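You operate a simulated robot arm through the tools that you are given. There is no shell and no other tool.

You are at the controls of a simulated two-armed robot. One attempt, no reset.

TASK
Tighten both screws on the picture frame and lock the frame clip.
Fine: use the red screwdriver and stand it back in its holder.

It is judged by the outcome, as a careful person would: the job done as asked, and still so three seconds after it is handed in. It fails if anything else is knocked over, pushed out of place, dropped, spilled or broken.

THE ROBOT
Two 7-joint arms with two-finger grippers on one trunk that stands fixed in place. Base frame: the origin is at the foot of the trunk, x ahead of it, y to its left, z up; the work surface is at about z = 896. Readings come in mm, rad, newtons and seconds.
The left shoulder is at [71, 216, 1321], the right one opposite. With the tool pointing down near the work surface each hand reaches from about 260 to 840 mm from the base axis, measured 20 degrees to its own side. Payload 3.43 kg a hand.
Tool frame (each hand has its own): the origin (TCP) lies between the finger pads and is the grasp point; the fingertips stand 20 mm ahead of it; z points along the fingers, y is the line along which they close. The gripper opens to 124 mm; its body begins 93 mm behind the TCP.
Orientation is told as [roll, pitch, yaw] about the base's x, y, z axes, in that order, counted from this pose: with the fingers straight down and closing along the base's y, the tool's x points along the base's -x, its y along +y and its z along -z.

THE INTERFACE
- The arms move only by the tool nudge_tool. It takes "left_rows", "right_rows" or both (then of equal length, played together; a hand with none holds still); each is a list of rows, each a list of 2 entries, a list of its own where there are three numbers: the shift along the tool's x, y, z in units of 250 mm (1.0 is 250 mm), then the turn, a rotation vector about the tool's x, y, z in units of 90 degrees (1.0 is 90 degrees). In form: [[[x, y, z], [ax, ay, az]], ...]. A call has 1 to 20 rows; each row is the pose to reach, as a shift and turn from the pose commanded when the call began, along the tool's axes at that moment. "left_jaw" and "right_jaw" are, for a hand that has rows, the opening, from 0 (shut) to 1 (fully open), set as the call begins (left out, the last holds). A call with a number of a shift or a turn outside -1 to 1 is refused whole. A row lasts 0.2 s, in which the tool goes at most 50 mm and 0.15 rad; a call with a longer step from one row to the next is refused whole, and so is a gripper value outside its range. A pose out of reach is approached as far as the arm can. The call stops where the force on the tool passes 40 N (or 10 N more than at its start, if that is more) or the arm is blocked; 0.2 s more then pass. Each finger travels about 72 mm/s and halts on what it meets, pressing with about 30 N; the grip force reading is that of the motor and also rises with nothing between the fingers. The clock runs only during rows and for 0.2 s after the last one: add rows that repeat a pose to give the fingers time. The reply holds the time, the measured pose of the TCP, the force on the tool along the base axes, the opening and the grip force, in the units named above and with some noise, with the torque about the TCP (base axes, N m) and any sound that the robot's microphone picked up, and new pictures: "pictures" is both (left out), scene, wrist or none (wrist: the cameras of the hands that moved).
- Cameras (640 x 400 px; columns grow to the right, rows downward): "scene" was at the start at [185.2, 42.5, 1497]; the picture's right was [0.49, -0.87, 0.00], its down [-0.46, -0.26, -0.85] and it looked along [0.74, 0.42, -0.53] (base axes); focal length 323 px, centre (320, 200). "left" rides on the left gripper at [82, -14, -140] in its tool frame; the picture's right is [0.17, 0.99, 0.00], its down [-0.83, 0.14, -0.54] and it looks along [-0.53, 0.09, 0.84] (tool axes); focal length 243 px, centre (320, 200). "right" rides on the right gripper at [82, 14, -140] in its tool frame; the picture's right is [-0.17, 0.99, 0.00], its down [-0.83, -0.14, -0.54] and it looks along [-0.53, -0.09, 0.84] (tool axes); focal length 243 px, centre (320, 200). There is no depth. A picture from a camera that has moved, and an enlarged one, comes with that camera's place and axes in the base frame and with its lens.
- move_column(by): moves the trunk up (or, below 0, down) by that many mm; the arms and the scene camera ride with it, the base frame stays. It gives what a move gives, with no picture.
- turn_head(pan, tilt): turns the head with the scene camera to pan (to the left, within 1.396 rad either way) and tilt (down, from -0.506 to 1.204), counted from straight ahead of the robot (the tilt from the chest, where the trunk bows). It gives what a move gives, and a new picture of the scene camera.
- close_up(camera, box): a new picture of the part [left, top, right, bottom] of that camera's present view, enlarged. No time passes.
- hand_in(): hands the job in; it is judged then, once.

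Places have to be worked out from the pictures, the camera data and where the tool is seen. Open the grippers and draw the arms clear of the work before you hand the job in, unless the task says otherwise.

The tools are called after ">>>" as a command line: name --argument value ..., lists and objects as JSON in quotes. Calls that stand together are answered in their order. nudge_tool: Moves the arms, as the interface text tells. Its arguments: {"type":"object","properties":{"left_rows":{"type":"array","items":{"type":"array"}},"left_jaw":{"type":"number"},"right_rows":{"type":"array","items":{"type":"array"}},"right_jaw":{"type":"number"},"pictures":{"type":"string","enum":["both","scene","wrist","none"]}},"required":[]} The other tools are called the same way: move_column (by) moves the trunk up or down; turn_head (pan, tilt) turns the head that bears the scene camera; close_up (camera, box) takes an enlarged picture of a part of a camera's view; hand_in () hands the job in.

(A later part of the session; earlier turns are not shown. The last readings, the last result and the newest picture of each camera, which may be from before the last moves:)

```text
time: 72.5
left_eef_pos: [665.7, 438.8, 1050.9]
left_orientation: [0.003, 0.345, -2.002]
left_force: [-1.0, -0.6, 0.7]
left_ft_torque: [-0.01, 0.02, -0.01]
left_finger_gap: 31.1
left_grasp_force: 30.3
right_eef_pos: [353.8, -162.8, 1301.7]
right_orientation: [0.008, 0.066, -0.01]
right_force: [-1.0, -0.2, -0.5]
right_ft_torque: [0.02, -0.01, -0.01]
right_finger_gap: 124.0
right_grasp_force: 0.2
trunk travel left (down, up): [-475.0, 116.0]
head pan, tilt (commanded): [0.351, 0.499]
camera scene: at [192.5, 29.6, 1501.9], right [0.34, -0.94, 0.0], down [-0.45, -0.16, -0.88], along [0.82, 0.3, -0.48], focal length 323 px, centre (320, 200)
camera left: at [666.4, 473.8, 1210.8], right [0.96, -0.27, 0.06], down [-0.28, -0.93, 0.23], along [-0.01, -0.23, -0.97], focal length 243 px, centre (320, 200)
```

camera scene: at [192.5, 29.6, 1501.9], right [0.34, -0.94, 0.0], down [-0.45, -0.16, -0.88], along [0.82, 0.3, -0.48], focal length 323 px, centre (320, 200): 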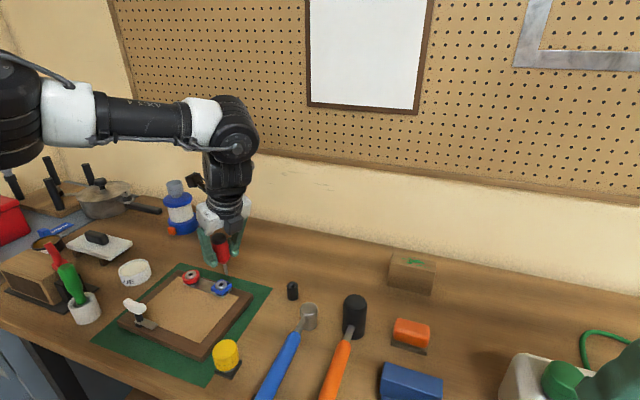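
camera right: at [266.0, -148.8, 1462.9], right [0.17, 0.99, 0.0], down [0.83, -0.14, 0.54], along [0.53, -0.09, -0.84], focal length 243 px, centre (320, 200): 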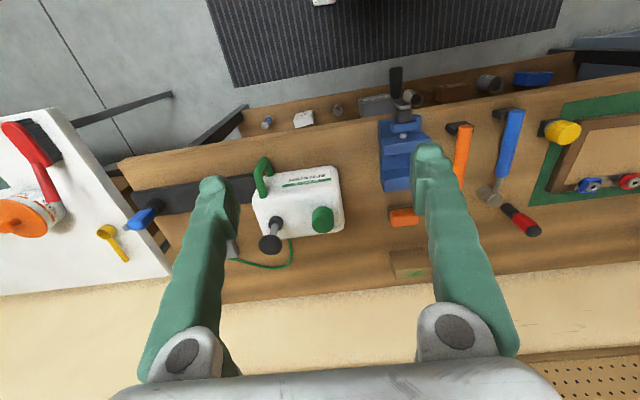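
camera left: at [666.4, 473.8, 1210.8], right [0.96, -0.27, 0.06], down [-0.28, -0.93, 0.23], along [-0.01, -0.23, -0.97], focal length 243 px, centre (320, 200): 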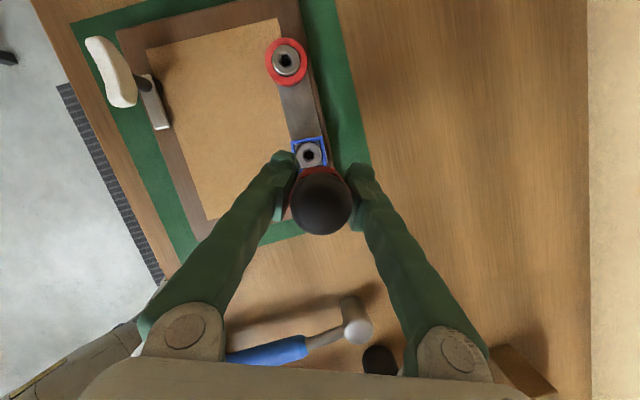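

The wrist camera now looks straight down on the frame. I zoom in on both screws and the driver.

>>> close_up --camera "left" --box '[260, 30, 380, 180]'

>>> close_up --camera "scene" --box '[170, 220, 270, 310]'

>>> close_up --camera "left" --box '[285, 130, 335, 175]'

```text
2.67 times, centred on (320, 105) of left
camera zoom: at [666.4, 473.8, 1210.8], right [0.96, -0.27, 0.06], down [-0.28, -0.93, 0.23], along [-0.01, -0.23, -0.97], focal length 647 px, centre (320, 453)
```

zoom: 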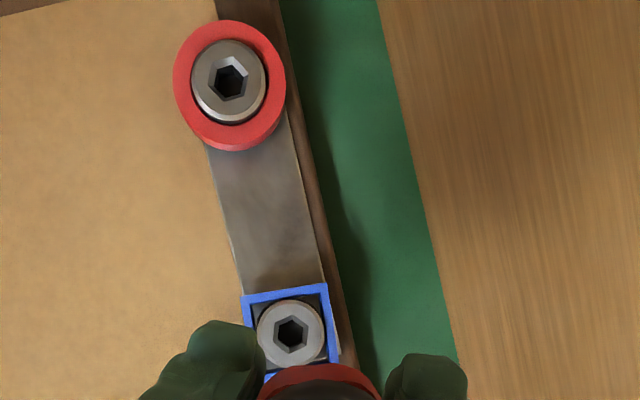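

```text
4.44 times, centred on (220, 265) of scene
camera zoom: at [192.5, 29.6, 1501.9], right [0.34, -0.94, 0.0], down [-0.45, -0.16, -0.88], along [0.82, 0.3, -0.48], focal length 1436 px, centre (764, -89)
```

zoom: 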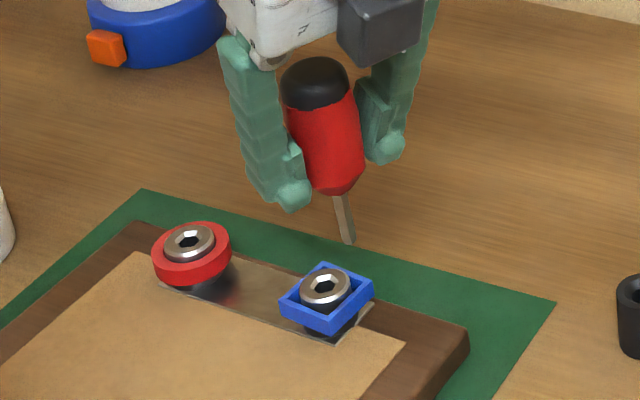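

```text
8.89 times, centred on (310, 152) of left
camera zoom: at [666.4, 473.8, 1210.8], right [0.96, -0.27, 0.06], down [-0.28, -0.93, 0.23], along [-0.01, -0.23, -0.97], focal length 2157 px, centre (409, 622)
```

zoom: 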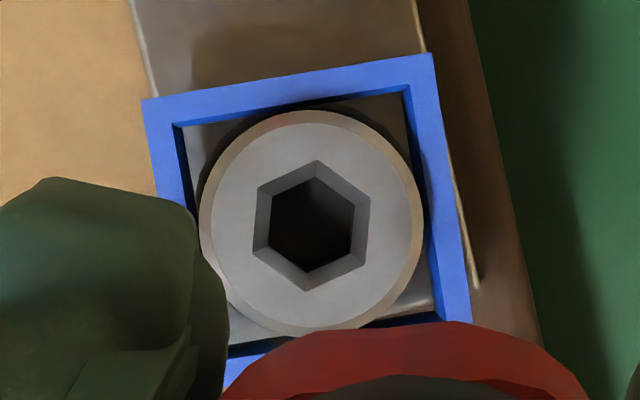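

The socket lies (−0.4, +19.8) mm from the TCP axis. I take a close look at the bit itself to see its shape and length.

>>> close_up --camera "scene" --box '[205, 235, 255, 280]'

>>> close_up --camera "left" --box '[280, 30, 310, 55]'

>>> close_up --camera "left" --box '[270, 150, 370, 250]'

```text
8.89 times, centred on (230, 258) of scene
camera zoom: at [192.5, 29.6, 1501.9], right [0.34, -0.94, 0.0], down [-0.45, -0.16, -0.88], along [0.82, 0.3, -0.48], focal length 2872 px, centre (1120, -311)
```

zoom: 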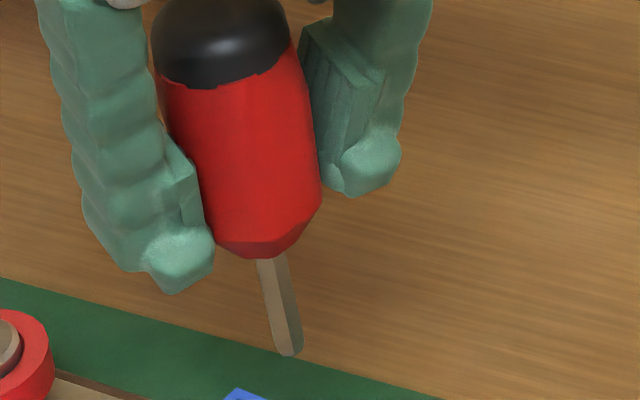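

```text
16.00 times, centred on (295, 42) of left
camera zoom: at [666.4, 473.8, 1210.8], right [0.96, -0.27, 0.06], down [-0.28, -0.93, 0.23], along [-0.01, -0.23, -0.97], focal length 3882 px, centre (720, 2720)
```

zoom: 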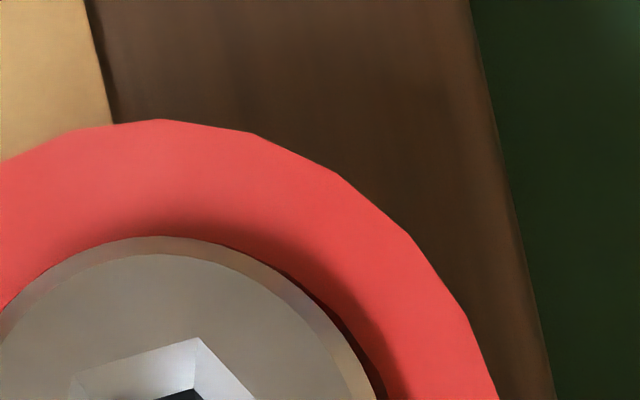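

```text
4.00 times, centred on (320, 200) of left
camera zoom: at [666.4, 473.8, 1210.8], right [0.96, -0.27, 0.06], down [-0.28, -0.93, 0.23], along [-0.01, -0.23, -0.97], focal length 970 px, centre (320, 200)
```

zoom: 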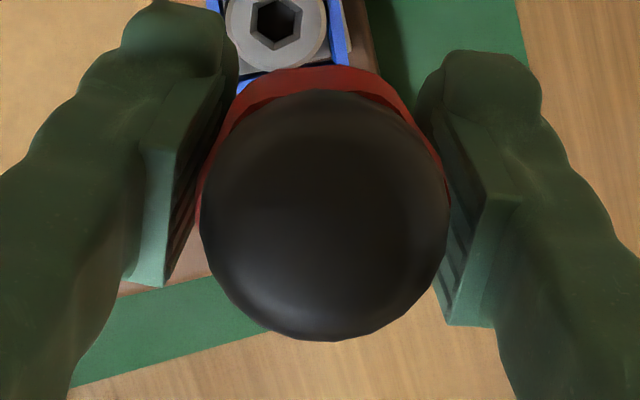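

The bit is a thin hex shaft, much narrower than the sockets' funnel, so exact hex phase shouldn't matter. I shift over the blue screw and lower to about 8 mm above the head, then check alignment.

>>> nudge_tool --left_rows '[[[0.0667, -0.0326, 0.024], [0, 0, 0]], [[0.05, -0.0326, 0.071], [0, 0, 0]], [[0.0328, -0.0326, 0.118], [0, 0, 0]], [[0.0328, -0.0326, 0.118], [0, 0, 0]]]' --pictures "both"

>>> close_up --camera "scene" --box '[190, 240, 250, 300]'

```text
time: 73.5
left_eef_pos: [665.8, 460.5, 1024.7]
left_orientation: [0.004, 0.344, -2.005]
left_force: [0.6, -0.5, -0.3]
left_ft_torque: [-0.01, 0.0, -0.04]
left_finger_gap: 31.0
left_grasp_force: 29.5
right_eef_pos: [351.8, -163.0, 1301.2]
right_orientation: [0.008, 0.063, -0.007]
right_force: [0.4, 0.8, -0.1]
right_ft_torque: [0.01, 0.01, -0.02]
right_finger_gap: 123.9
right_grasp_force: 0.0
trunk travel left (down, up): [-475.0, 116.0]
head pan, tilt (commanded): [0.351, 0.499]
camera scene: at [192.1, 29.8, 1501.9], right [0.34, -0.94, 0.0], down [-0.45, -0.16, -0.88], along [0.82, 0.3, -0.48], focal length 323 px, centre (320, 200)
camera left: at [665.8, 493.8, 1185.7], right [0.96, -0.27, 0.06], down [-0.28, -0.93, 0.23], along [-0.01, -0.23, -0.97], focal length 243 px, centre (320, 200)
```

scene: 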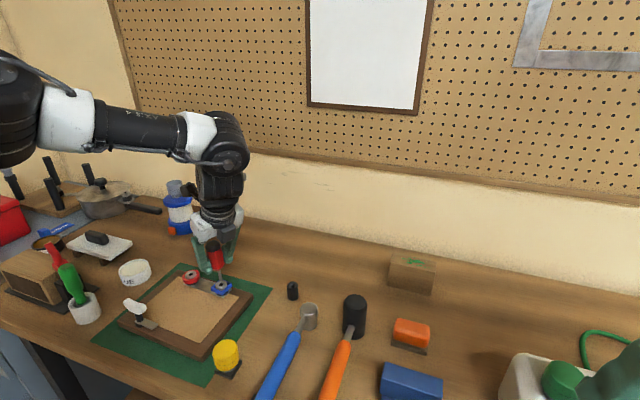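
left: 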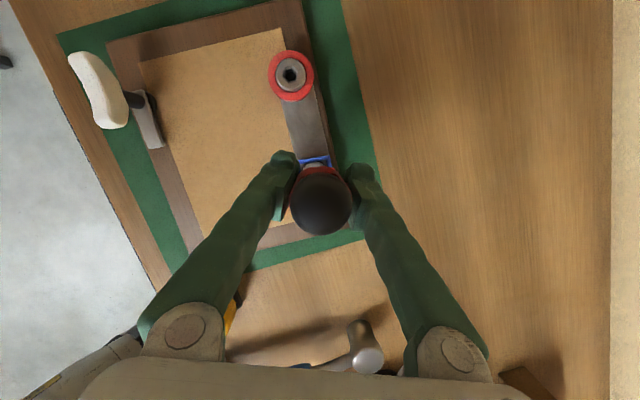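

```text
6.67 times, centred on (220, 270) of scene
camera zoom: at [192.1, 29.8, 1501.9], right [0.34, -0.94, 0.0], down [-0.45, -0.16, -0.88], along [0.82, 0.3, -0.48], focal length 2154 px, centre (987, -267)
```

zoom: 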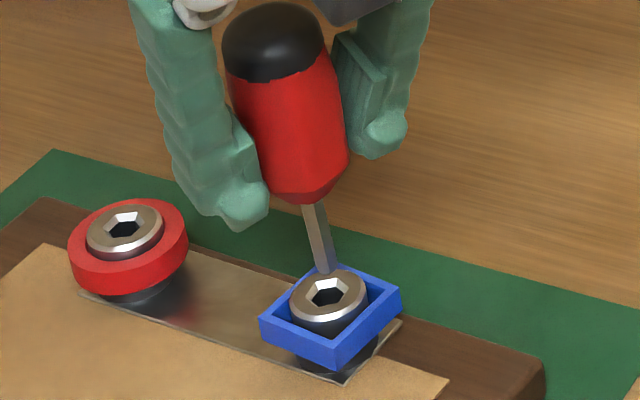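

From the scene the tip hangs just over the socket's far side, within about 2 mm. For a second viewing direction I turn the right hand so that its wrist camera looks at the frame.

>>> nudge_tool --right_rows '[[[0, 0, 0], [0, 0, -0.09]], [[0, 0, 0], [0, 0, -0.18]], [[0, 0, 0], [0, 0, -0.27]], [[0, 0, 0], [0, 0, -0.36]], [[0, 0, 0], [0, 0, -0.45]], [[0, 0, 0], [0, 0, -0.54]], [[0, 0, 0], [0, 0, -0.54]]]' --pictures "wrist"

```text
time: 74.6
left_eef_pos: [670.4, 461.2, 1022.7]
left_orientation: [0.003, 0.341, -2.008]
left_force: [0.5, 0.3, -1.3]
left_ft_torque: [-0.02, 0.04, 0.02]
left_finger_gap: 31.1
left_grasp_force: 30.2
right_eef_pos: [273.8, -144.3, 1242.8]
right_orientation: [-0.063, 0.07, 0.536]
right_force: [45.2, -14.1, 21.9]
right_ft_torque: [1.9, 8.27, 1.7]
right_finger_gap: 124.2
right_grasp_force: 0.1
right hand out of reach, approached as far as the arm can: row 1, 2, 3, 4, 5
trunk travel left (down, up): [-475.0, 116.0]
head pan, tilt (commanded): [0.351, 0.499]
stopped in row 5 (right hand): the force on the tool passed its limit at 187 N (the readings are from after the stop); the commanded pose is now the measured one
camera right: at [199.8, -160.3, 1387.2], right [-0.36, 0.93, -0.07], down [0.8, 0.35, 0.49], along [0.48, 0.12, -0.87], focal length 243 px, centre (320, 200)
```

right: 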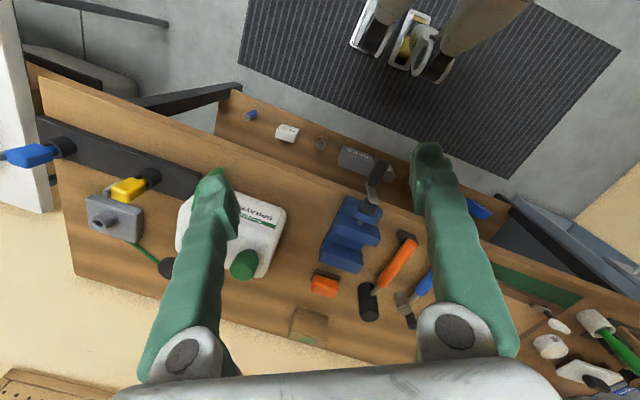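

The right arm went out of reach and bumped something (likely the robot's own body). I relieve it at once, moving the right hand forward into comfortable space and unwinding the yaw.

>>> nudge_tool --right_rows '[[[-0.1, -0.02, -0.04], [0, 0, 0]], [[-0.2, -0.04, -0.075], [0, 0, 0]], [[-0.3, -0.06, -0.11], [0, 0, 0.05]], [[-0.41, -0.08, -0.15], [0, 0, 0.1]], [[-0.523, -0.106, -0.188], [0, 0, 0.15]], [[-0.523, -0.106, -0.188], [0, 0, 0.15]]]' --pictures "both"

```text
time: 74.9
left_eef_pos: [664.9, 458.3, 1027.0]
left_orientation: [0.006, 0.346, -2.005]
left_force: [-0.7, 0.4, -0.1]
left_ft_torque: [-0.02, -0.02, -0.01]
left_finger_gap: 31.0
left_grasp_force: 30.0
right_eef_pos: [266.8, -145.6, 1243.1]
right_orientation: [-0.063, 0.061, 0.537]
right_force: [13.3, -2.4, 3.4]
right_ft_torque: [0.31, 2.17, 0.37]
right_finger_gap: 124.2
right_grasp_force: 0.1
right hand out of reach, approached as far as the arm can: row 1
trunk travel left (down, up): [-475.0, 116.0]
head pan, tilt (commanded): [0.351, 0.499]
stopped in row 1 (right hand): the force on the tool passed its limit at 84 N (the readings are from after the stop); the commanded pose is now the measured one
camera scene: at [189.4, 28.3, 1502.4], right [0.34, -0.94, 0.0], down [-0.45, -0.16, -0.88], along [0.83, 0.3, -0.48], focal length 323 px, centre (320, 200)
camera right: at [192.6, -163.4, 1388.2], right [-0.36, 0.93, -0.07], down [0.8, 0.35, 0.49], along [0.48, 0.12, -0.87], focal length 243 px, centre (320, 200)
```

scene: 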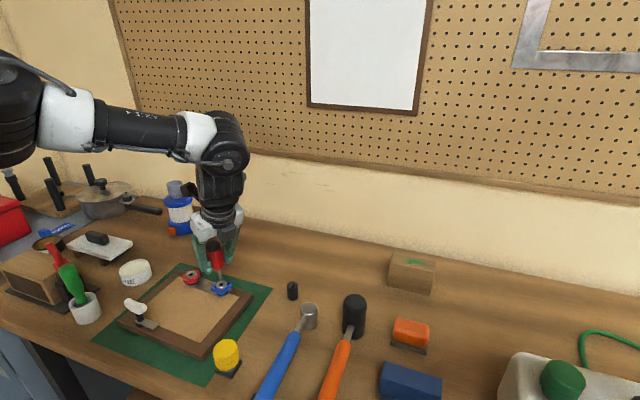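
right: 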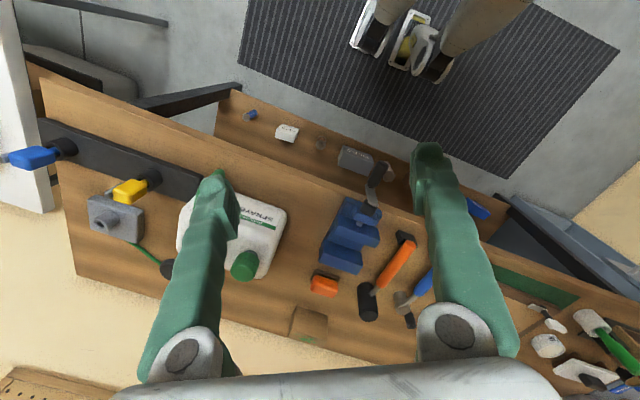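

Still some contact (13 N). I turn the head to see what the right arm is touching.

>>> turn_head --pan -0.75 --tilt 0.45

```text
time: 76.3
left_eef_pos: [667.4, 459.8, 1024.4]
left_orientation: [0.004, 0.343, -2.006]
left_force: [-0.5, -0.3, -0.4]
left_ft_torque: [-0.01, -0.01, 0.02]
left_finger_gap: 31.1
left_grasp_force: 29.8
right_eef_pos: [270.3, -145.4, 1242.2]
right_orientation: [-0.064, 0.066, 0.538]
right_force: [26.5, -2.2, 14.6]
right_ft_torque: [0.12, 5.11, 0.42]
right_finger_gap: 124.2
right_grasp_force: 0.1
trunk travel left (down, up): [-475.0, 116.0]
head pan, tilt (commanded): [-0.75, 0.45]
camera scene: at [174.9, -63.9, 1506.3], right [-0.68, -0.73, 0.0], down [-0.32, 0.3, -0.9], along [0.66, -0.61, -0.44], focal length 323 px, centre (320, 200)
```

scene: 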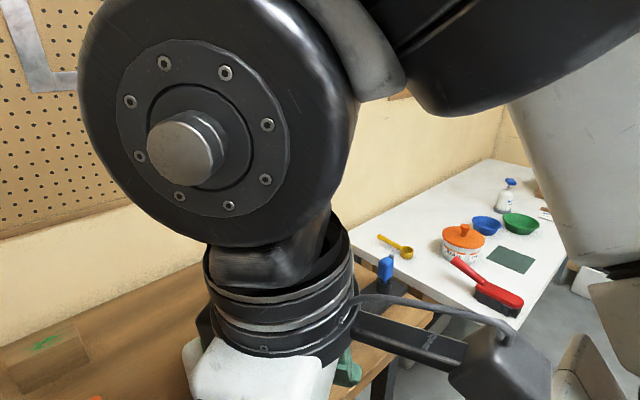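

The right hand's wrist camera is pressed against the torso with the arm folded tightly. I'll ease it away in small forward-and-down steps.

>>> nudge_tool --right_rows '[[[-0.02, -0.005, 0.01], [0, 0, 0]], [[-0.04, -0.01, 0.024], [0, 0, 0]]]' --pictures "none"

```text
time: 76.7
left_eef_pos: [666.8, 459.7, 1023.2]
left_orientation: [0.003, 0.344, -2.005]
left_force: [0.7, 0.3, -0.1]
left_ft_torque: [0.03, 0.01, 0.01]
left_finger_gap: 31.0
left_grasp_force: 29.8
right_eef_pos: [270.1, -146.3, 1243.7]
right_orientation: [-0.065, 0.065, 0.538]
right_force: [9.1, -0.3, 0.7]
right_ft_torque: [-0.03, 1.38, 0.1]
right_finger_gap: 124.1
right_grasp_force: 0.0
right hand out of reach, approached as far as the arm can: row 1, 2
trunk travel left (down, up): [-475.0, 116.0]
head pan, tilt (commanded): [-0.75, 0.45]
stopped in row 2 (right hand): the force on the tool passed its limit at 74 N (the readings are from after the stop); the commanded pose is now the measured one
```

The contact torque places it at the wrist camera pushing on the torso. Pitching the hand so its top leans forward moves the camera straight off the torso; I try that in small steps.

>>> nudge_tool --right_rows '[[[0, 0, 0], [0, 0.02, 0]], [[0, 0, 0], [0, 0.045, 0]], [[0, 0, 0], [0, 0.07, 0]], [[0, 0, 0], [0, 0.095, 0]]]' --pictures "none"

```text
time: 77.0
left_eef_pos: [667.8, 458.1, 1024.3]
left_orientation: [0.005, 0.343, -2.007]
left_force: [-0.4, 0.3, 0.0]
left_ft_torque: [-0.03, 0.03, 0.02]
left_finger_gap: 30.8
left_grasp_force: 29.9
right_eef_pos: [269.7, -146.1, 1241.5]
right_orientation: [-0.069, 0.072, 0.537]
right_force: [8.9, 0.9, 1.7]
right_ft_torque: [-0.07, 1.39, -0.02]
right_finger_gap: 123.8
right_grasp_force: 0.1
right hand out of reach, approached as far as the arm can: row 1
trunk travel left (down, up): [-475.0, 116.0]
head pan, tilt (commanded): [-0.75, 0.45]
stopped in row 1 (right hand): the force on the tool passed its limit at 67 N (the readings are from after the stop); the commanded pose is now the measured one
```

Small moves get caught by the near-limit IK. I'll instead command a decisive move back toward the known-good pose (351,−124,1336), forward and up, with the yaw unwinding.

>>> nudge_tool --right_rows '[[[-0.1256, -0.035, -0.146], [0, 0, 0.09]], [[-0.251, -0.07, -0.292], [0, 0, 0.18]], [[-0.3236, -0.09, -0.376], [0, -0.03, 0.27]], [[-0.3236, -0.09, -0.376], [-0.014, -0.062, 0.34]], [[-0.3236, -0.09, -0.376], [-0.014, -0.062, 0.34]]]' --pictures "none"

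```text
time: 78.2
left_eef_pos: [668.3, 460.4, 1023.8]
left_orientation: [0.004, 0.343, -2.005]
left_force: [0.6, 0.7, -0.8]
left_ft_torque: [0.02, 0.02, 0.04]
left_finger_gap: 30.4
left_grasp_force: 29.7
right_eef_pos: [354.5, -110.7, 1325.2]
right_orientation: [-0.048, -0.056, 0.011]
right_force: [0.2, 1.0, -0.1]
right_ft_torque: [0.01, 0.04, 0.02]
right_finger_gap: 124.0
right_grasp_force: 0.1
right hand out of reach, approached as far as the arm can: row 1, 2, 3, 4, 5
trunk travel left (down, up): [-475.0, 116.0]
head pan, tilt (commanded): [-0.75, 0.45]
```

The right arm is free again (no force) at (354,−111,1325); I'll leave it there. Back to the job: point the head at the frame.

>>> turn_head --pan 0.7 --tilt 0.65

>>> close_up --camera "scene" --box '[280, 170, 380, 270]'

```text
time: 79.8
left_eef_pos: [666.4, 460.0, 1024.8]
left_orientation: [0.003, 0.344, -2.006]
left_force: [0.2, 0.0, -0.1]
left_ft_torque: [0.03, 0.0, 0.03]
left_finger_gap: 30.1
left_grasp_force: 29.9
right_eef_pos: [352.9, -112.8, 1324.8]
right_orientation: [-0.05, -0.057, 0.013]
right_force: [0.4, 0.0, 0.7]
right_ft_torque: [-0.01, -0.04, 0.02]
right_finger_gap: 123.9
right_grasp_force: 0.0
trunk travel left (down, up): [-475.0, 116.0]
head pan, tilt (commanded): [0.7, 0.649]
camera scene: at [173.6, 54.3, 1488.5], right [0.64, -0.77, 0.0], down [-0.46, -0.39, -0.8], along [0.61, 0.51, -0.6], focal length 323 px, centre (320, 200)
```

scene: 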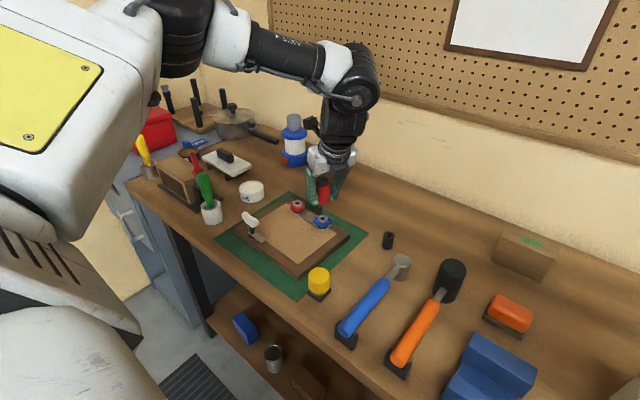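

```text
4.00 times, centred on (330, 220) of scene
camera zoom: at [173.6, 54.3, 1488.5], right [0.64, -0.77, 0.0], down [-0.46, -0.39, -0.8], along [0.61, 0.51, -0.6], focal length 1292 px, centre (280, 120)
```

zoom: 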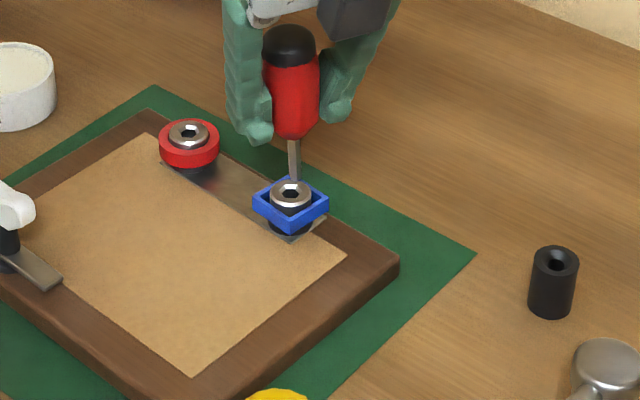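

The driver hangs over the blue screw. I zoom in tightly on the tip and socket.

>>> close_up --camera "scene" --box '[305, 195, 345, 235]'

>>> close_up --camera "scene" --box '[295, 175, 355, 225]'

>>> close_up --camera "left" --box '[260, 130, 380, 240]'

```text
10.00 times, centred on (325, 215) of scene
camera zoom: at [173.6, 54.3, 1488.5], right [0.64, -0.77, 0.0], down [-0.46, -0.39, -0.8], along [0.61, 0.51, -0.6], focal length 3231 px, centre (270, 50)
```

zoom: 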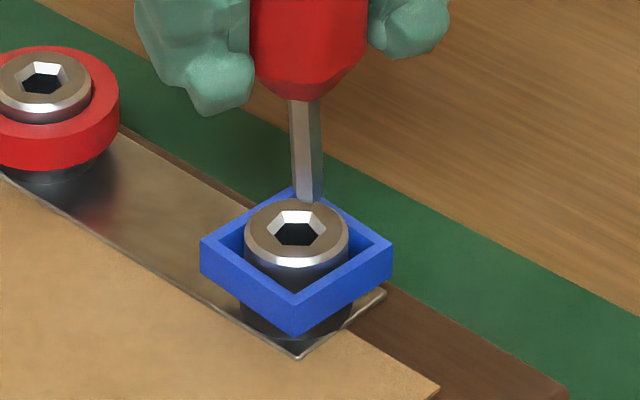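

```text
8.00 times, centred on (325, 200) of scene
camera zoom: at [173.6, 54.3, 1488.5], right [0.64, -0.77, 0.0], down [-0.46, -0.39, -0.8], along [0.61, 0.51, -0.6], focal length 2585 px, centre (280, 200)
```

zoom: 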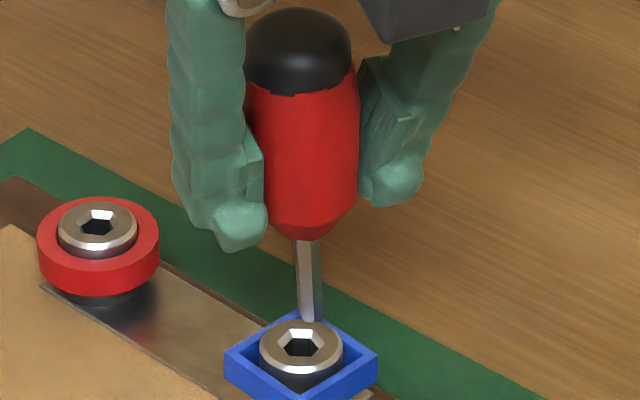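

```text
3.64 times, centred on (320, 185) of left
camera zoom: at [666.3, 493.4, 1185.7], right [0.96, -0.28, 0.06], down [-0.28, -0.93, 0.23], along [-0.01, -0.24, -0.97], focal length 882 px, centre (320, 254)
```

zoom: 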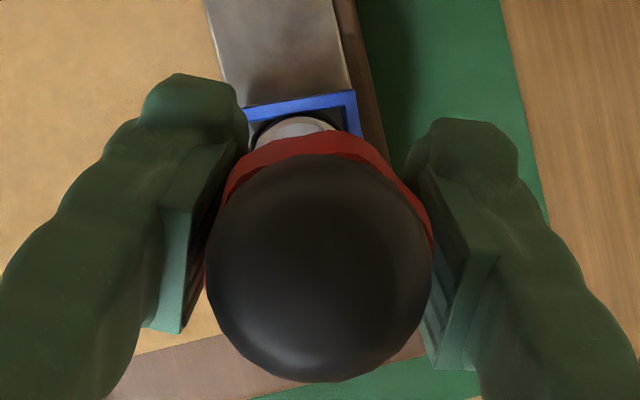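

Both views show the driver leaning about 3° in the grip (tip ~3.5 mm toward the closing-axis side). I counter-roll the hand by 0.055 rad about the horizontal axis to make the driver vertical, plus a 1 mm shift.

>>> nudge_tool --left_rows '[[[0.0034, -0.0017, 0.0012], [0.0165, 0, 0.006]], [[0.0034, -0.0017, 0.0012], [0.033, 0, 0.0118]], [[0.0034, -0.0017, 0.0012], [0.033, 0, 0.0118]]]' --pictures "wrist"

>>> close_up --camera "scene" --box '[295, 175, 355, 225]'

>>> close_up --camera "scene" --box '[305, 195, 345, 235]'

>>> close_up --camera "left" --box '[260, 130, 380, 240]'

```text
time: 80.6
left_eef_pos: [665.3, 460.6, 1023.9]
left_orientation: [-0.056, 0.344, -2.025]
left_force: [-0.5, 0.3, -0.8]
left_ft_torque: [0.0, 0.03, 0.04]
left_finger_gap: 30.1
left_grasp_force: 29.9
right_eef_pos: [352.2, -113.5, 1324.3]
right_orientation: [-0.048, -0.058, 0.011]
right_force: [0.4, 0.2, -0.2]
right_ft_torque: [-0.04, -0.03, 0.0]
right_finger_gap: 123.9
right_grasp_force: 0.0
trunk travel left (down, up): [-475.0, 116.0]
head pan, tilt (commanded): [0.7, 0.649]
camera left: at [673.8, 490.5, 1186.3], right [0.96, -0.28, 0.0], down [-0.27, -0.94, 0.22], along [-0.06, -0.21, -0.98], focal length 243 px, centre (320, 200)
```

left: 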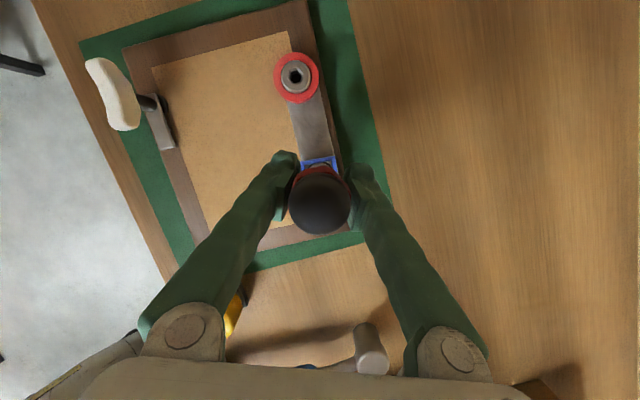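

```text
8.00 times, centred on (325, 200) of scene
camera zoom: at [173.2, 54.3, 1488.6], right [0.64, -0.77, 0.0], down [-0.46, -0.39, -0.8], along [0.61, 0.51, -0.6], focal length 2585 px, centre (280, 200)
```

zoom: 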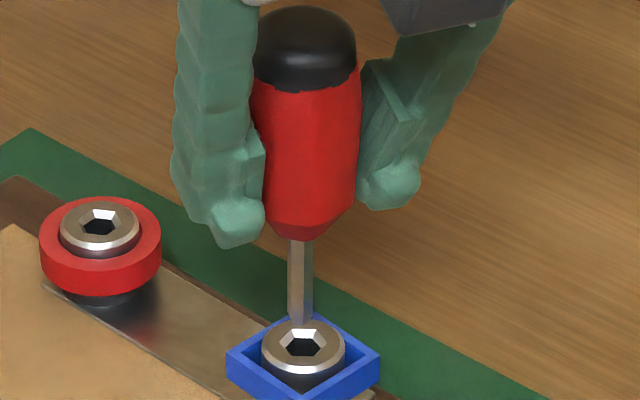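

```text
10.00 times, centred on (325, 215) of scene
camera zoom: at [173.2, 54.3, 1488.6], right [0.64, -0.77, 0.0], down [-0.46, -0.39, -0.8], along [0.61, 0.51, -0.6], focal length 3231 px, centre (270, 50)
```

zoom: 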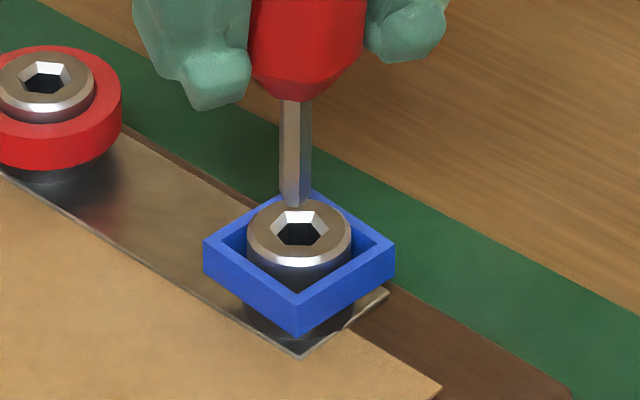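

```text
3.64 times, centred on (320, 185) of left
camera zoom: at [673.8, 490.5, 1186.3], right [0.96, -0.28, 0.0], down [-0.27, -0.94, 0.22], along [-0.06, -0.21, -0.98], focal length 882 px, centre (320, 254)
```

zoom: 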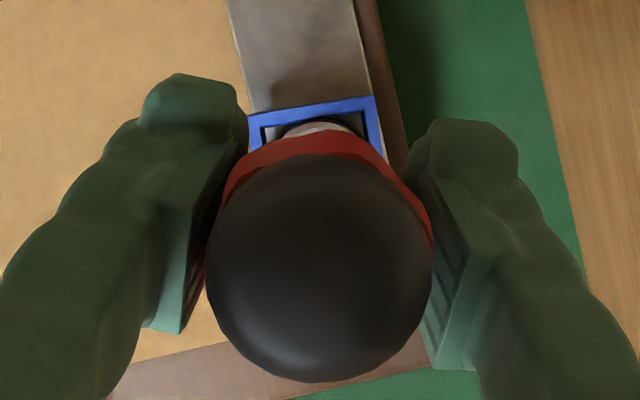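

The driver is now vertical and the tip sits over the socket within about 1 mm. I lower it 12 mm in gentle steps, watching the force.

>>> nudge_tool --left_rows '[[[-0.0054, 0.0009, 0.015], [0, 0, 0]], [[-0.0108, 0.0017, 0.03], [0, 0, 0]], [[-0.0162, 0.0026, 0.0451], [0, 0, 0]], [[-0.0162, 0.0026, 0.0451], [0, 0, 0]]]' --pictures "none"

>>> close_up --camera "scene" --box '[305, 195, 345, 235]'

```text
time: 81.6
left_eef_pos: [667.3, 460.8, 1012.0]
left_orientation: [-0.056, 0.343, -2.024]
left_force: [0.4, 0.2, 0.0]
left_ft_torque: [0.0, 0.02, -0.02]
left_finger_gap: 29.8
left_grasp_force: 30.0
right_eef_pos: [353.1, -113.2, 1325.4]
right_orientation: [-0.05, -0.057, 0.014]
right_force: [0.0, -0.3, -0.5]
right_ft_torque: [-0.02, 0.02, 0.04]
right_finger_gap: 124.3
right_grasp_force: 0.1
trunk travel left (down, up): [-475.0, 116.0]
head pan, tilt (commanded): [0.7, 0.649]
```

```text
10.00 times, centred on (325, 215) of scene
camera zoom: at [173.5, 54.4, 1488.5], right [0.64, -0.77, 0.0], down [-0.46, -0.39, -0.8], along [0.61, 0.51, -0.6], focal length 3231 px, centre (270, 50)
```

zoom: 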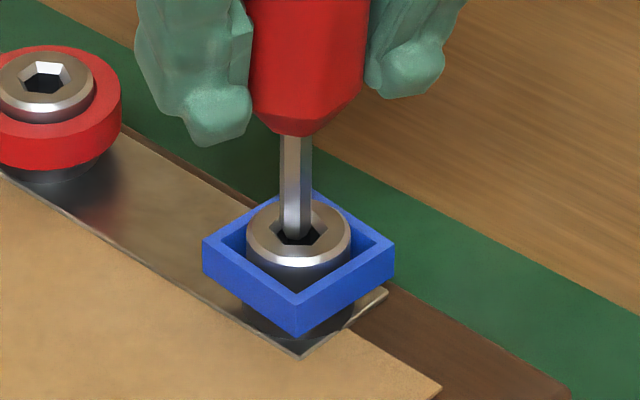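

The tip is entering the socket with no contact force. I lower another 6 mm.

>>> nudge_tool --left_rows '[[[-0.004, 0.0007, 0.0113], [0, 0, 0]], [[-0.0081, 0.0013, 0.0226], [0, 0, 0]], [[-0.0081, 0.0013, 0.0226], [0, 0, 0]]]' --pictures "none"

>>> close_up --camera "scene" --box '[305, 195, 345, 235]'

```text
time: 82.4
left_eef_pos: [666.9, 460.9, 1007.7]
left_orientation: [-0.054, 0.344, -2.024]
left_force: [0.3, 0.5, -0.7]
left_ft_torque: [-0.02, 0.02, 0.0]
left_finger_gap: 30.2
left_grasp_force: 29.5
right_eef_pos: [353.9, -112.9, 1325.1]
right_orientation: [-0.049, -0.057, 0.012]
right_force: [-0.8, -0.8, 0.3]
right_ft_torque: [-0.06, -0.01, 0.0]
right_finger_gap: 123.9
right_grasp_force: 0.0
trunk travel left (down, up): [-475.0, 116.0]
head pan, tilt (commanded): [0.7, 0.649]
```

```text
10.00 times, centred on (325, 215) of scene
camera zoom: at [173.5, 54.4, 1488.5], right [0.64, -0.77, 0.0], down [-0.46, -0.39, -0.8], along [0.61, 0.51, -0.6], focal length 3231 px, centre (270, 50)
```

zoom: 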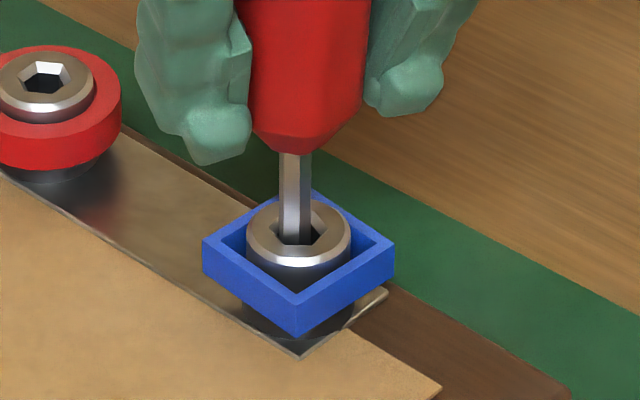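

The bit is inside the socket. I go 5 mm further to seat it at the bottom.

>>> nudge_tool --left_rows '[[[-0.0034, 0.0006, 0.0094], [0, 0, 0]], [[-0.0068, 0.0011, 0.0188], [0, 0, 0]], [[-0.0068, 0.0011, 0.0188], [0, 0, 0]]]' --pictures "none"

>>> close_up --camera "scene" --box '[305, 195, 345, 235]'

```text
time: 83.2
left_eef_pos: [667.0, 461.4, 1003.1]
left_orientation: [-0.055, 0.346, -2.023]
left_force: [0.1, -0.1, 4.4]
left_ft_torque: [-0.02, 0.0, -0.01]
left_finger_gap: 30.0
left_grasp_force: 29.9
right_eef_pos: [352.2, -113.2, 1325.5]
right_orientation: [-0.049, -0.057, 0.013]
right_force: [0.5, 0.8, 1.3]
right_ft_torque: [0.0, 0.01, -0.01]
right_finger_gap: 123.8
right_grasp_force: 0.0
trunk travel left (down, up): [-475.0, 116.0]
head pan, tilt (commanded): [0.7, 0.649]
```

```text
10.00 times, centred on (325, 215) of scene
camera zoom: at [173.0, 54.0, 1488.6], right [0.64, -0.77, 0.0], down [-0.46, -0.39, -0.8], along [0.61, 0.51, -0.6], focal length 3231 px, centre (270, 50)
```

zoom: 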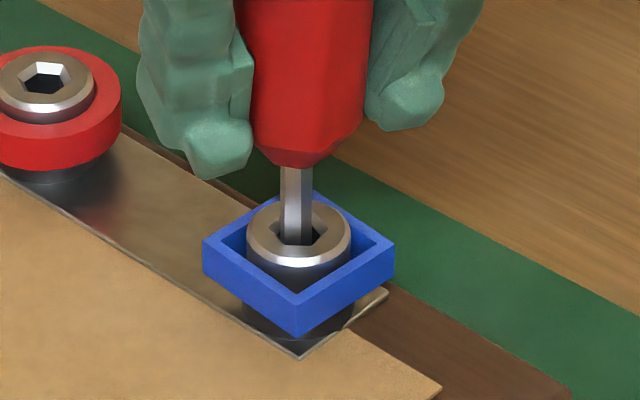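

Seated: 4 N of contact at z=1003. Now I turn clockwise (seen from above) about the vertical by about 36° and watch torque and sound.

>>> nudge_tool --left_rows '[[[0, 0, 0], [-0.027, 0.0044, 0.0752]], [[0, 0, 0], [-0.0541, 0.0088, 0.1504]], [[0, 0, 0], [-0.0811, 0.0132, 0.2256]], [[0, 0, 0], [-0.1082, 0.0176, 0.3008]], [[0, 0, 0], [-0.1352, 0.022, 0.376]]]' --pictures "none"

>>> close_up --camera "scene" --box '[305, 195, 345, 235]'

```text
time: 84.4
left_eef_pos: [666.4, 460.4, 1002.8]
left_orientation: [-0.054, 0.35, -2.654]
left_force: [1.7, 0.5, 13.1]
left_ft_torque: [-0.03, -0.09, 0.09]
left_finger_gap: 29.9
left_grasp_force: 30.4
right_eef_pos: [351.3, -112.9, 1325.0]
right_orientation: [-0.048, -0.058, 0.012]
right_force: [-0.4, 1.2, -0.3]
right_ft_torque: [-0.04, 0.0, -0.01]
right_finger_gap: 124.2
right_grasp_force: 0.1
trunk travel left (down, up): [-475.0, 116.0]
head pan, tilt (commanded): [0.7, 0.649]
```

```text
10.00 times, centred on (325, 215) of scene
camera zoom: at [172.3, 53.7, 1488.7], right [0.64, -0.77, 0.0], down [-0.46, -0.39, -0.8], along [0.61, 0.51, -0.6], focal length 3231 px, centre (270, 50)
```

zoom: 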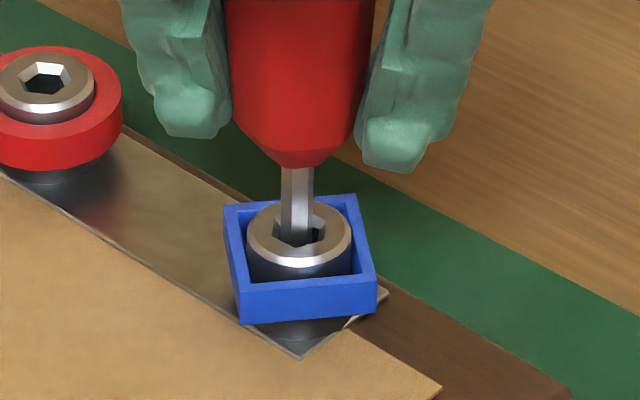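

The blue collar turned with the driver (~36°), so the screw is following. I continue turning clockwise another 36°, watching for tightness.

>>> nudge_tool --left_rows '[[[0, 0, 0], [-0.027, 0.0044, 0.0752]], [[0, 0, 0], [-0.0541, 0.0088, 0.1504]], [[0, 0, 0], [-0.0811, 0.0132, 0.2256]], [[0, 0, 0], [-0.1082, 0.0176, 0.3008]], [[0, 0, 0], [-0.1352, 0.022, 0.376]]]' --pictures "none"

>>> close_up --camera "scene" --box '[305, 195, 345, 235]'

```text
time: 85.6
left_eef_pos: [665.1, 460.0, 1001.1]
left_orientation: [-0.055, 0.345, 2.995]
left_force: [-0.4, 0.9, 0.6]
left_ft_torque: [-0.02, 0.01, 0.25]
left_finger_gap: 31.9
left_grasp_force: 30.4
right_eef_pos: [353.3, -111.8, 1325.1]
right_orientation: [-0.05, -0.059, 0.012]
right_force: [0.1, 0.2, -0.1]
right_ft_torque: [0.01, -0.05, 0.02]
right_finger_gap: 123.8
right_grasp_force: 0.0
trunk travel left (down, up): [-475.0, 116.0]
head pan, tilt (commanded): [0.7, 0.649]
```

```text
10.00 times, centred on (325, 215) of scene
camera zoom: at [173.4, 54.6, 1488.4], right [0.64, -0.77, 0.0], down [-0.46, -0.39, -0.8], along [0.61, 0.51, -0.6], focal length 3231 px, centre (270, 50)
```

zoom: 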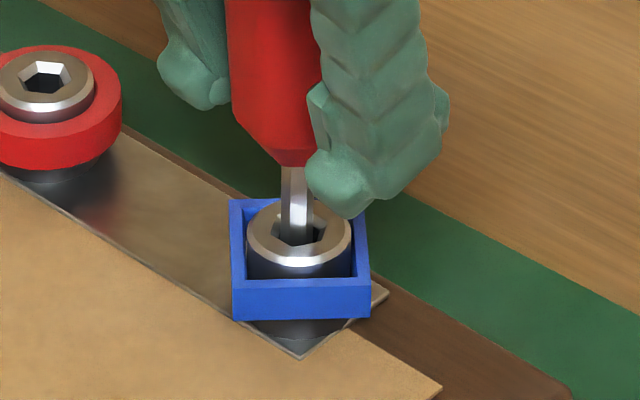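

Torque rose to 0.25 N·m and the collar advanced only a few degrees while the handle began to slip in the fingers — the screw may be tight. I check by looking from the wrist camera and turning a little more.

>>> nudge_tool --left_rows '[[[0, 0, 0], [-0.0203, 0.0033, 0.0564]], [[0, 0, 0], [-0.0406, 0.0066, 0.1128]], [[0, 0, 0], [-0.0608, 0.0099, 0.1692]], [[0, 0, 0], [-0.0608, 0.0099, 0.1692]]]' --pictures "wrist"

>>> close_up --camera "scene" --box '[305, 195, 345, 235]'

>>> close_up --camera "scene" --box '[295, 175, 355, 225]'

```text
time: 86.6
left_eef_pos: [666.1, 459.7, 1000.9]
left_orientation: [-0.057, 0.349, 2.715]
left_force: [-0.4, 0.6, -0.1]
left_ft_torque: [0.05, 0.01, -0.01]
left_finger_gap: 29.9
left_grasp_force: 30.0
right_eef_pos: [353.4, -111.9, 1325.5]
right_orientation: [-0.048, -0.056, 0.013]
right_force: [0.0, 0.5, 0.3]
right_ft_torque: [0.0, 0.0, -0.04]
right_finger_gap: 124.1
right_grasp_force: 0.0
trunk travel left (down, up): [-475.0, 116.0]
head pan, tilt (commanded): [0.7, 0.649]
camera left: at [695.4, 454.1, 1163.4], right [-0.25, -0.97, 0.0], down [-0.95, 0.24, 0.21], along [-0.21, 0.05, -0.98], focal length 243 px, centre (320, 200)
```

left: 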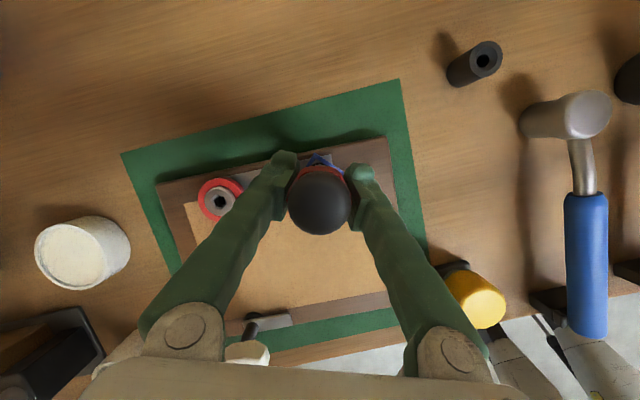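

```text
10.00 times, centred on (325, 215) of scene
camera zoom: at [173.3, 54.4, 1488.5], right [0.64, -0.77, 0.0], down [-0.46, -0.39, -0.8], along [0.61, 0.51, -0.6], focal length 3231 px, centre (270, 50)
```

zoom: 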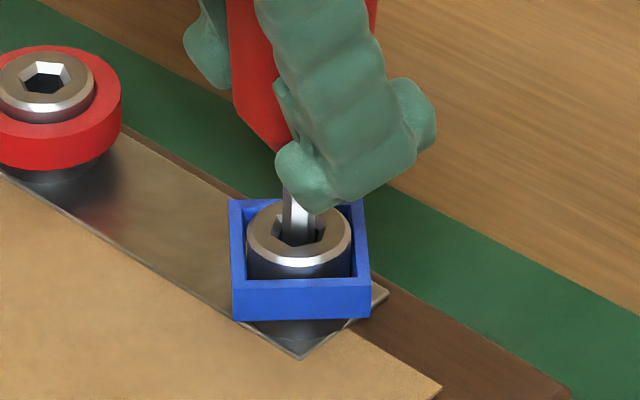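

```text
8.00 times, centred on (325, 200) of scene
camera zoom: at [173.3, 54.4, 1488.5], right [0.64, -0.77, 0.0], down [-0.46, -0.39, -0.8], along [0.61, 0.51, -0.6], focal length 2585 px, centre (280, 200)
```

zoom: 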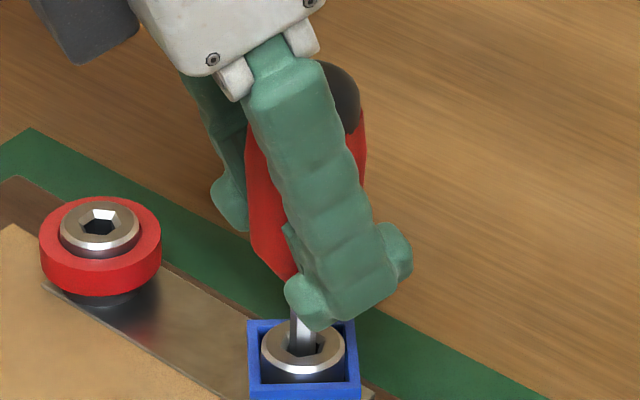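

The collar stayed put this time while the handle slipped to its next facet (torque back to 0), which suggests a hard stop. I press 2 mm and re-apply torque once more to confirm it will not advance.

>>> nudge_tool --left_rows '[[[-0.0027, 0.0004, 0.0075], [0, 0, 0]], [[-0.0027, 0.0004, 0.0075], [-0.0203, 0.0033, 0.0564]], [[-0.0027, 0.0004, 0.0075], [-0.0406, 0.0066, 0.1128]], [[-0.0027, 0.0004, 0.0075], [-0.0608, 0.0099, 0.1692]]]' --pictures "none"

>>> close_up --camera "scene" --box '[305, 195, 345, 235]'

```text
time: 87.6
left_eef_pos: [667.2, 460.4, 999.8]
left_orientation: [-0.057, 0.348, 2.432]
left_force: [-1.1, -2.1, -0.1]
left_ft_torque: [-0.22, 0.09, 0.64]
left_finger_gap: 30.0
left_grasp_force: 29.9
right_eef_pos: [353.4, -112.6, 1326.0]
right_orientation: [-0.048, -0.058, 0.012]
right_force: [0.1, -0.9, 0.1]
right_ft_torque: [-0.02, -0.01, -0.01]
right_finger_gap: 124.2
right_grasp_force: 0.1
trunk travel left (down, up): [-475.0, 116.0]
head pan, tilt (commanded): [0.7, 0.649]
```

```text
10.00 times, centred on (325, 215) of scene
camera zoom: at [173.3, 54.0, 1488.5], right [0.64, -0.77, 0.0], down [-0.46, -0.39, -0.8], along [0.61, 0.51, -0.6], focal length 3231 px, centre (270, 50)
```

zoom: 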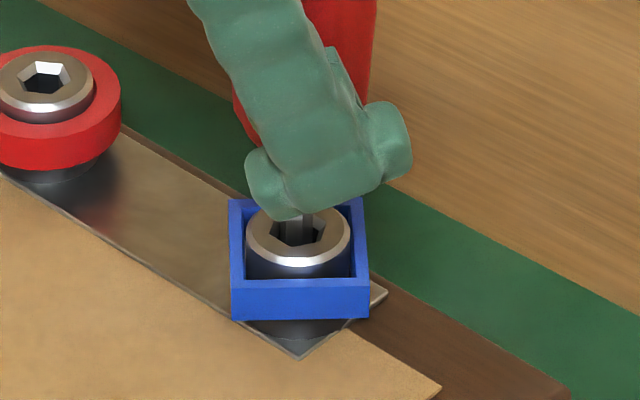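

Torque reached 0.64 N·m with no further motion of the collar: the blue screw is tight. I unload the torque slightly before withdrawing.

>>> nudge_tool --left_rows '[[[0, 0, 0], [0.012, -0.002, -0.0333]], [[0, 0, 0], [0.0238, -0.0039, -0.0666]]]' --pictures "none"

```text
time: 88.2
left_eef_pos: [664.8, 460.7, 999.0]
left_orientation: [-0.058, 0.347, 2.545]
left_force: [-0.8, -0.5, -5.2]
left_ft_torque: [-0.1, 0.07, -0.06]
left_finger_gap: 30.4
left_grasp_force: 30.0
right_eef_pos: [352.5, -112.2, 1325.9]
right_orientation: [-0.049, -0.058, 0.013]
right_force: [0.6, 0.7, 0.0]
right_ft_torque: [-0.02, 0.0, -0.02]
right_finger_gap: 124.1
right_grasp_force: 0.0
trunk travel left (down, up): [-475.0, 116.0]
head pan, tilt (commanded): [0.7, 0.649]
```

Torque is now about zero. I lift the driver straight up 30 mm and check the blue screw.

>>> nudge_tool --left_rows '[[[0.0135, -0.0022, -0.0376], [0, 0, 0]], [[0.027, -0.0044, -0.0752], [0, 0, 0]], [[0.0406, -0.0066, -0.1128], [0, 0, 0]], [[0.0406, -0.0066, -0.1128], [0, 0, 0]]]' --pictures "both"

>>> close_up --camera "scene" --box '[295, 175, 355, 225]'

>>> close_up --camera "left" --box '[180, 140, 380, 265]'

```text
time: 89.2
left_eef_pos: [665.3, 460.3, 1028.5]
left_orientation: [-0.056, 0.347, 2.545]
left_force: [-0.1, -0.7, -1.5]
left_ft_torque: [0.05, 0.01, 0.01]
left_finger_gap: 30.1
left_grasp_force: 30.2
right_eef_pos: [352.9, -112.4, 1324.7]
right_orientation: [-0.05, -0.057, 0.012]
right_force: [0.3, -0.4, 0.2]
right_ft_torque: [0.0, 0.0, 0.01]
right_finger_gap: 124.1
right_grasp_force: 0.0
trunk travel left (down, up): [-475.0, 116.0]
head pan, tilt (commanded): [0.7, 0.649]
camera scene: at [173.6, 54.4, 1488.5], right [0.64, -0.77, 0.0], down [-0.46, -0.39, -0.8], along [0.61, 0.51, -0.6], focal length 323 px, centre (320, 200)
camera left: at [693.6, 450.1, 1191.0], right [-0.41, -0.91, 0.0], down [-0.89, 0.4, 0.22], along [-0.2, 0.09, -0.98], focal length 243 px, centre (320, 200)
```

scene: 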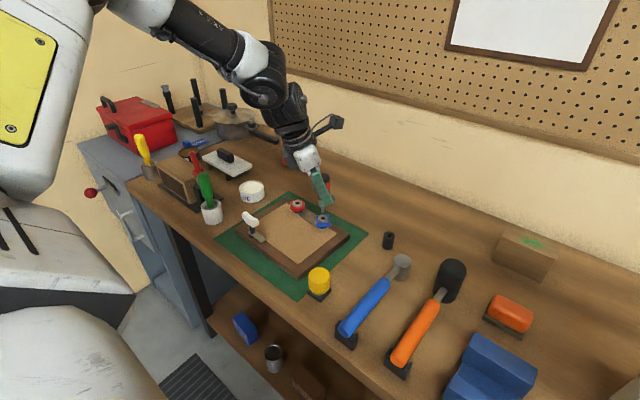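
left: 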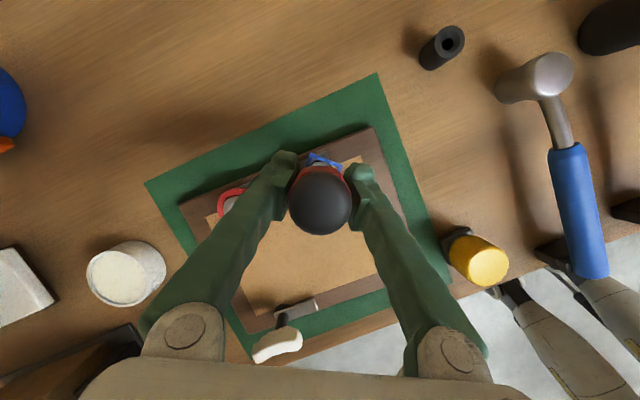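

```text
8.00 times, centred on (325, 200) of scene
camera zoom: at [173.6, 54.4, 1488.5], right [0.64, -0.77, 0.0], down [-0.46, -0.39, -0.8], along [0.61, 0.51, -0.6], focal length 2585 px, centre (280, 200)
```

zoom: 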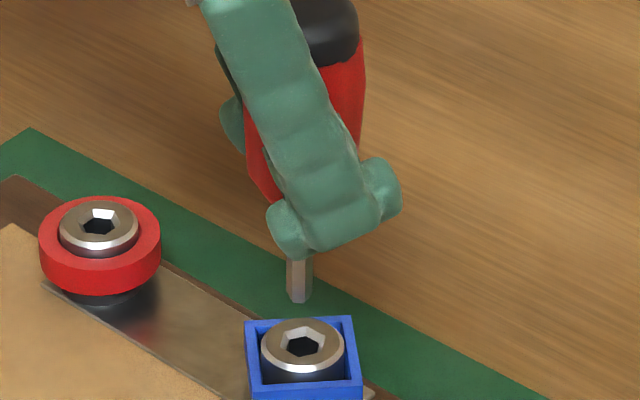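

```text
3.20 times, centred on (280, 202) of left
camera zoom: at [693.6, 450.1, 1191.0], right [-0.41, -0.91, 0.0], down [-0.89, 0.4, 0.22], along [-0.2, 0.09, -0.98], focal length 776 px, centre (448, 192)
```

zoom: 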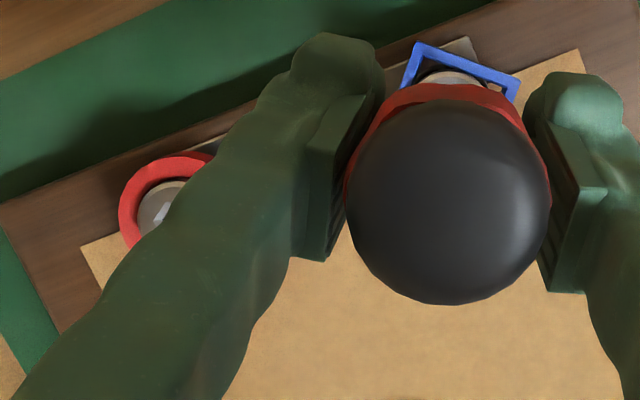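

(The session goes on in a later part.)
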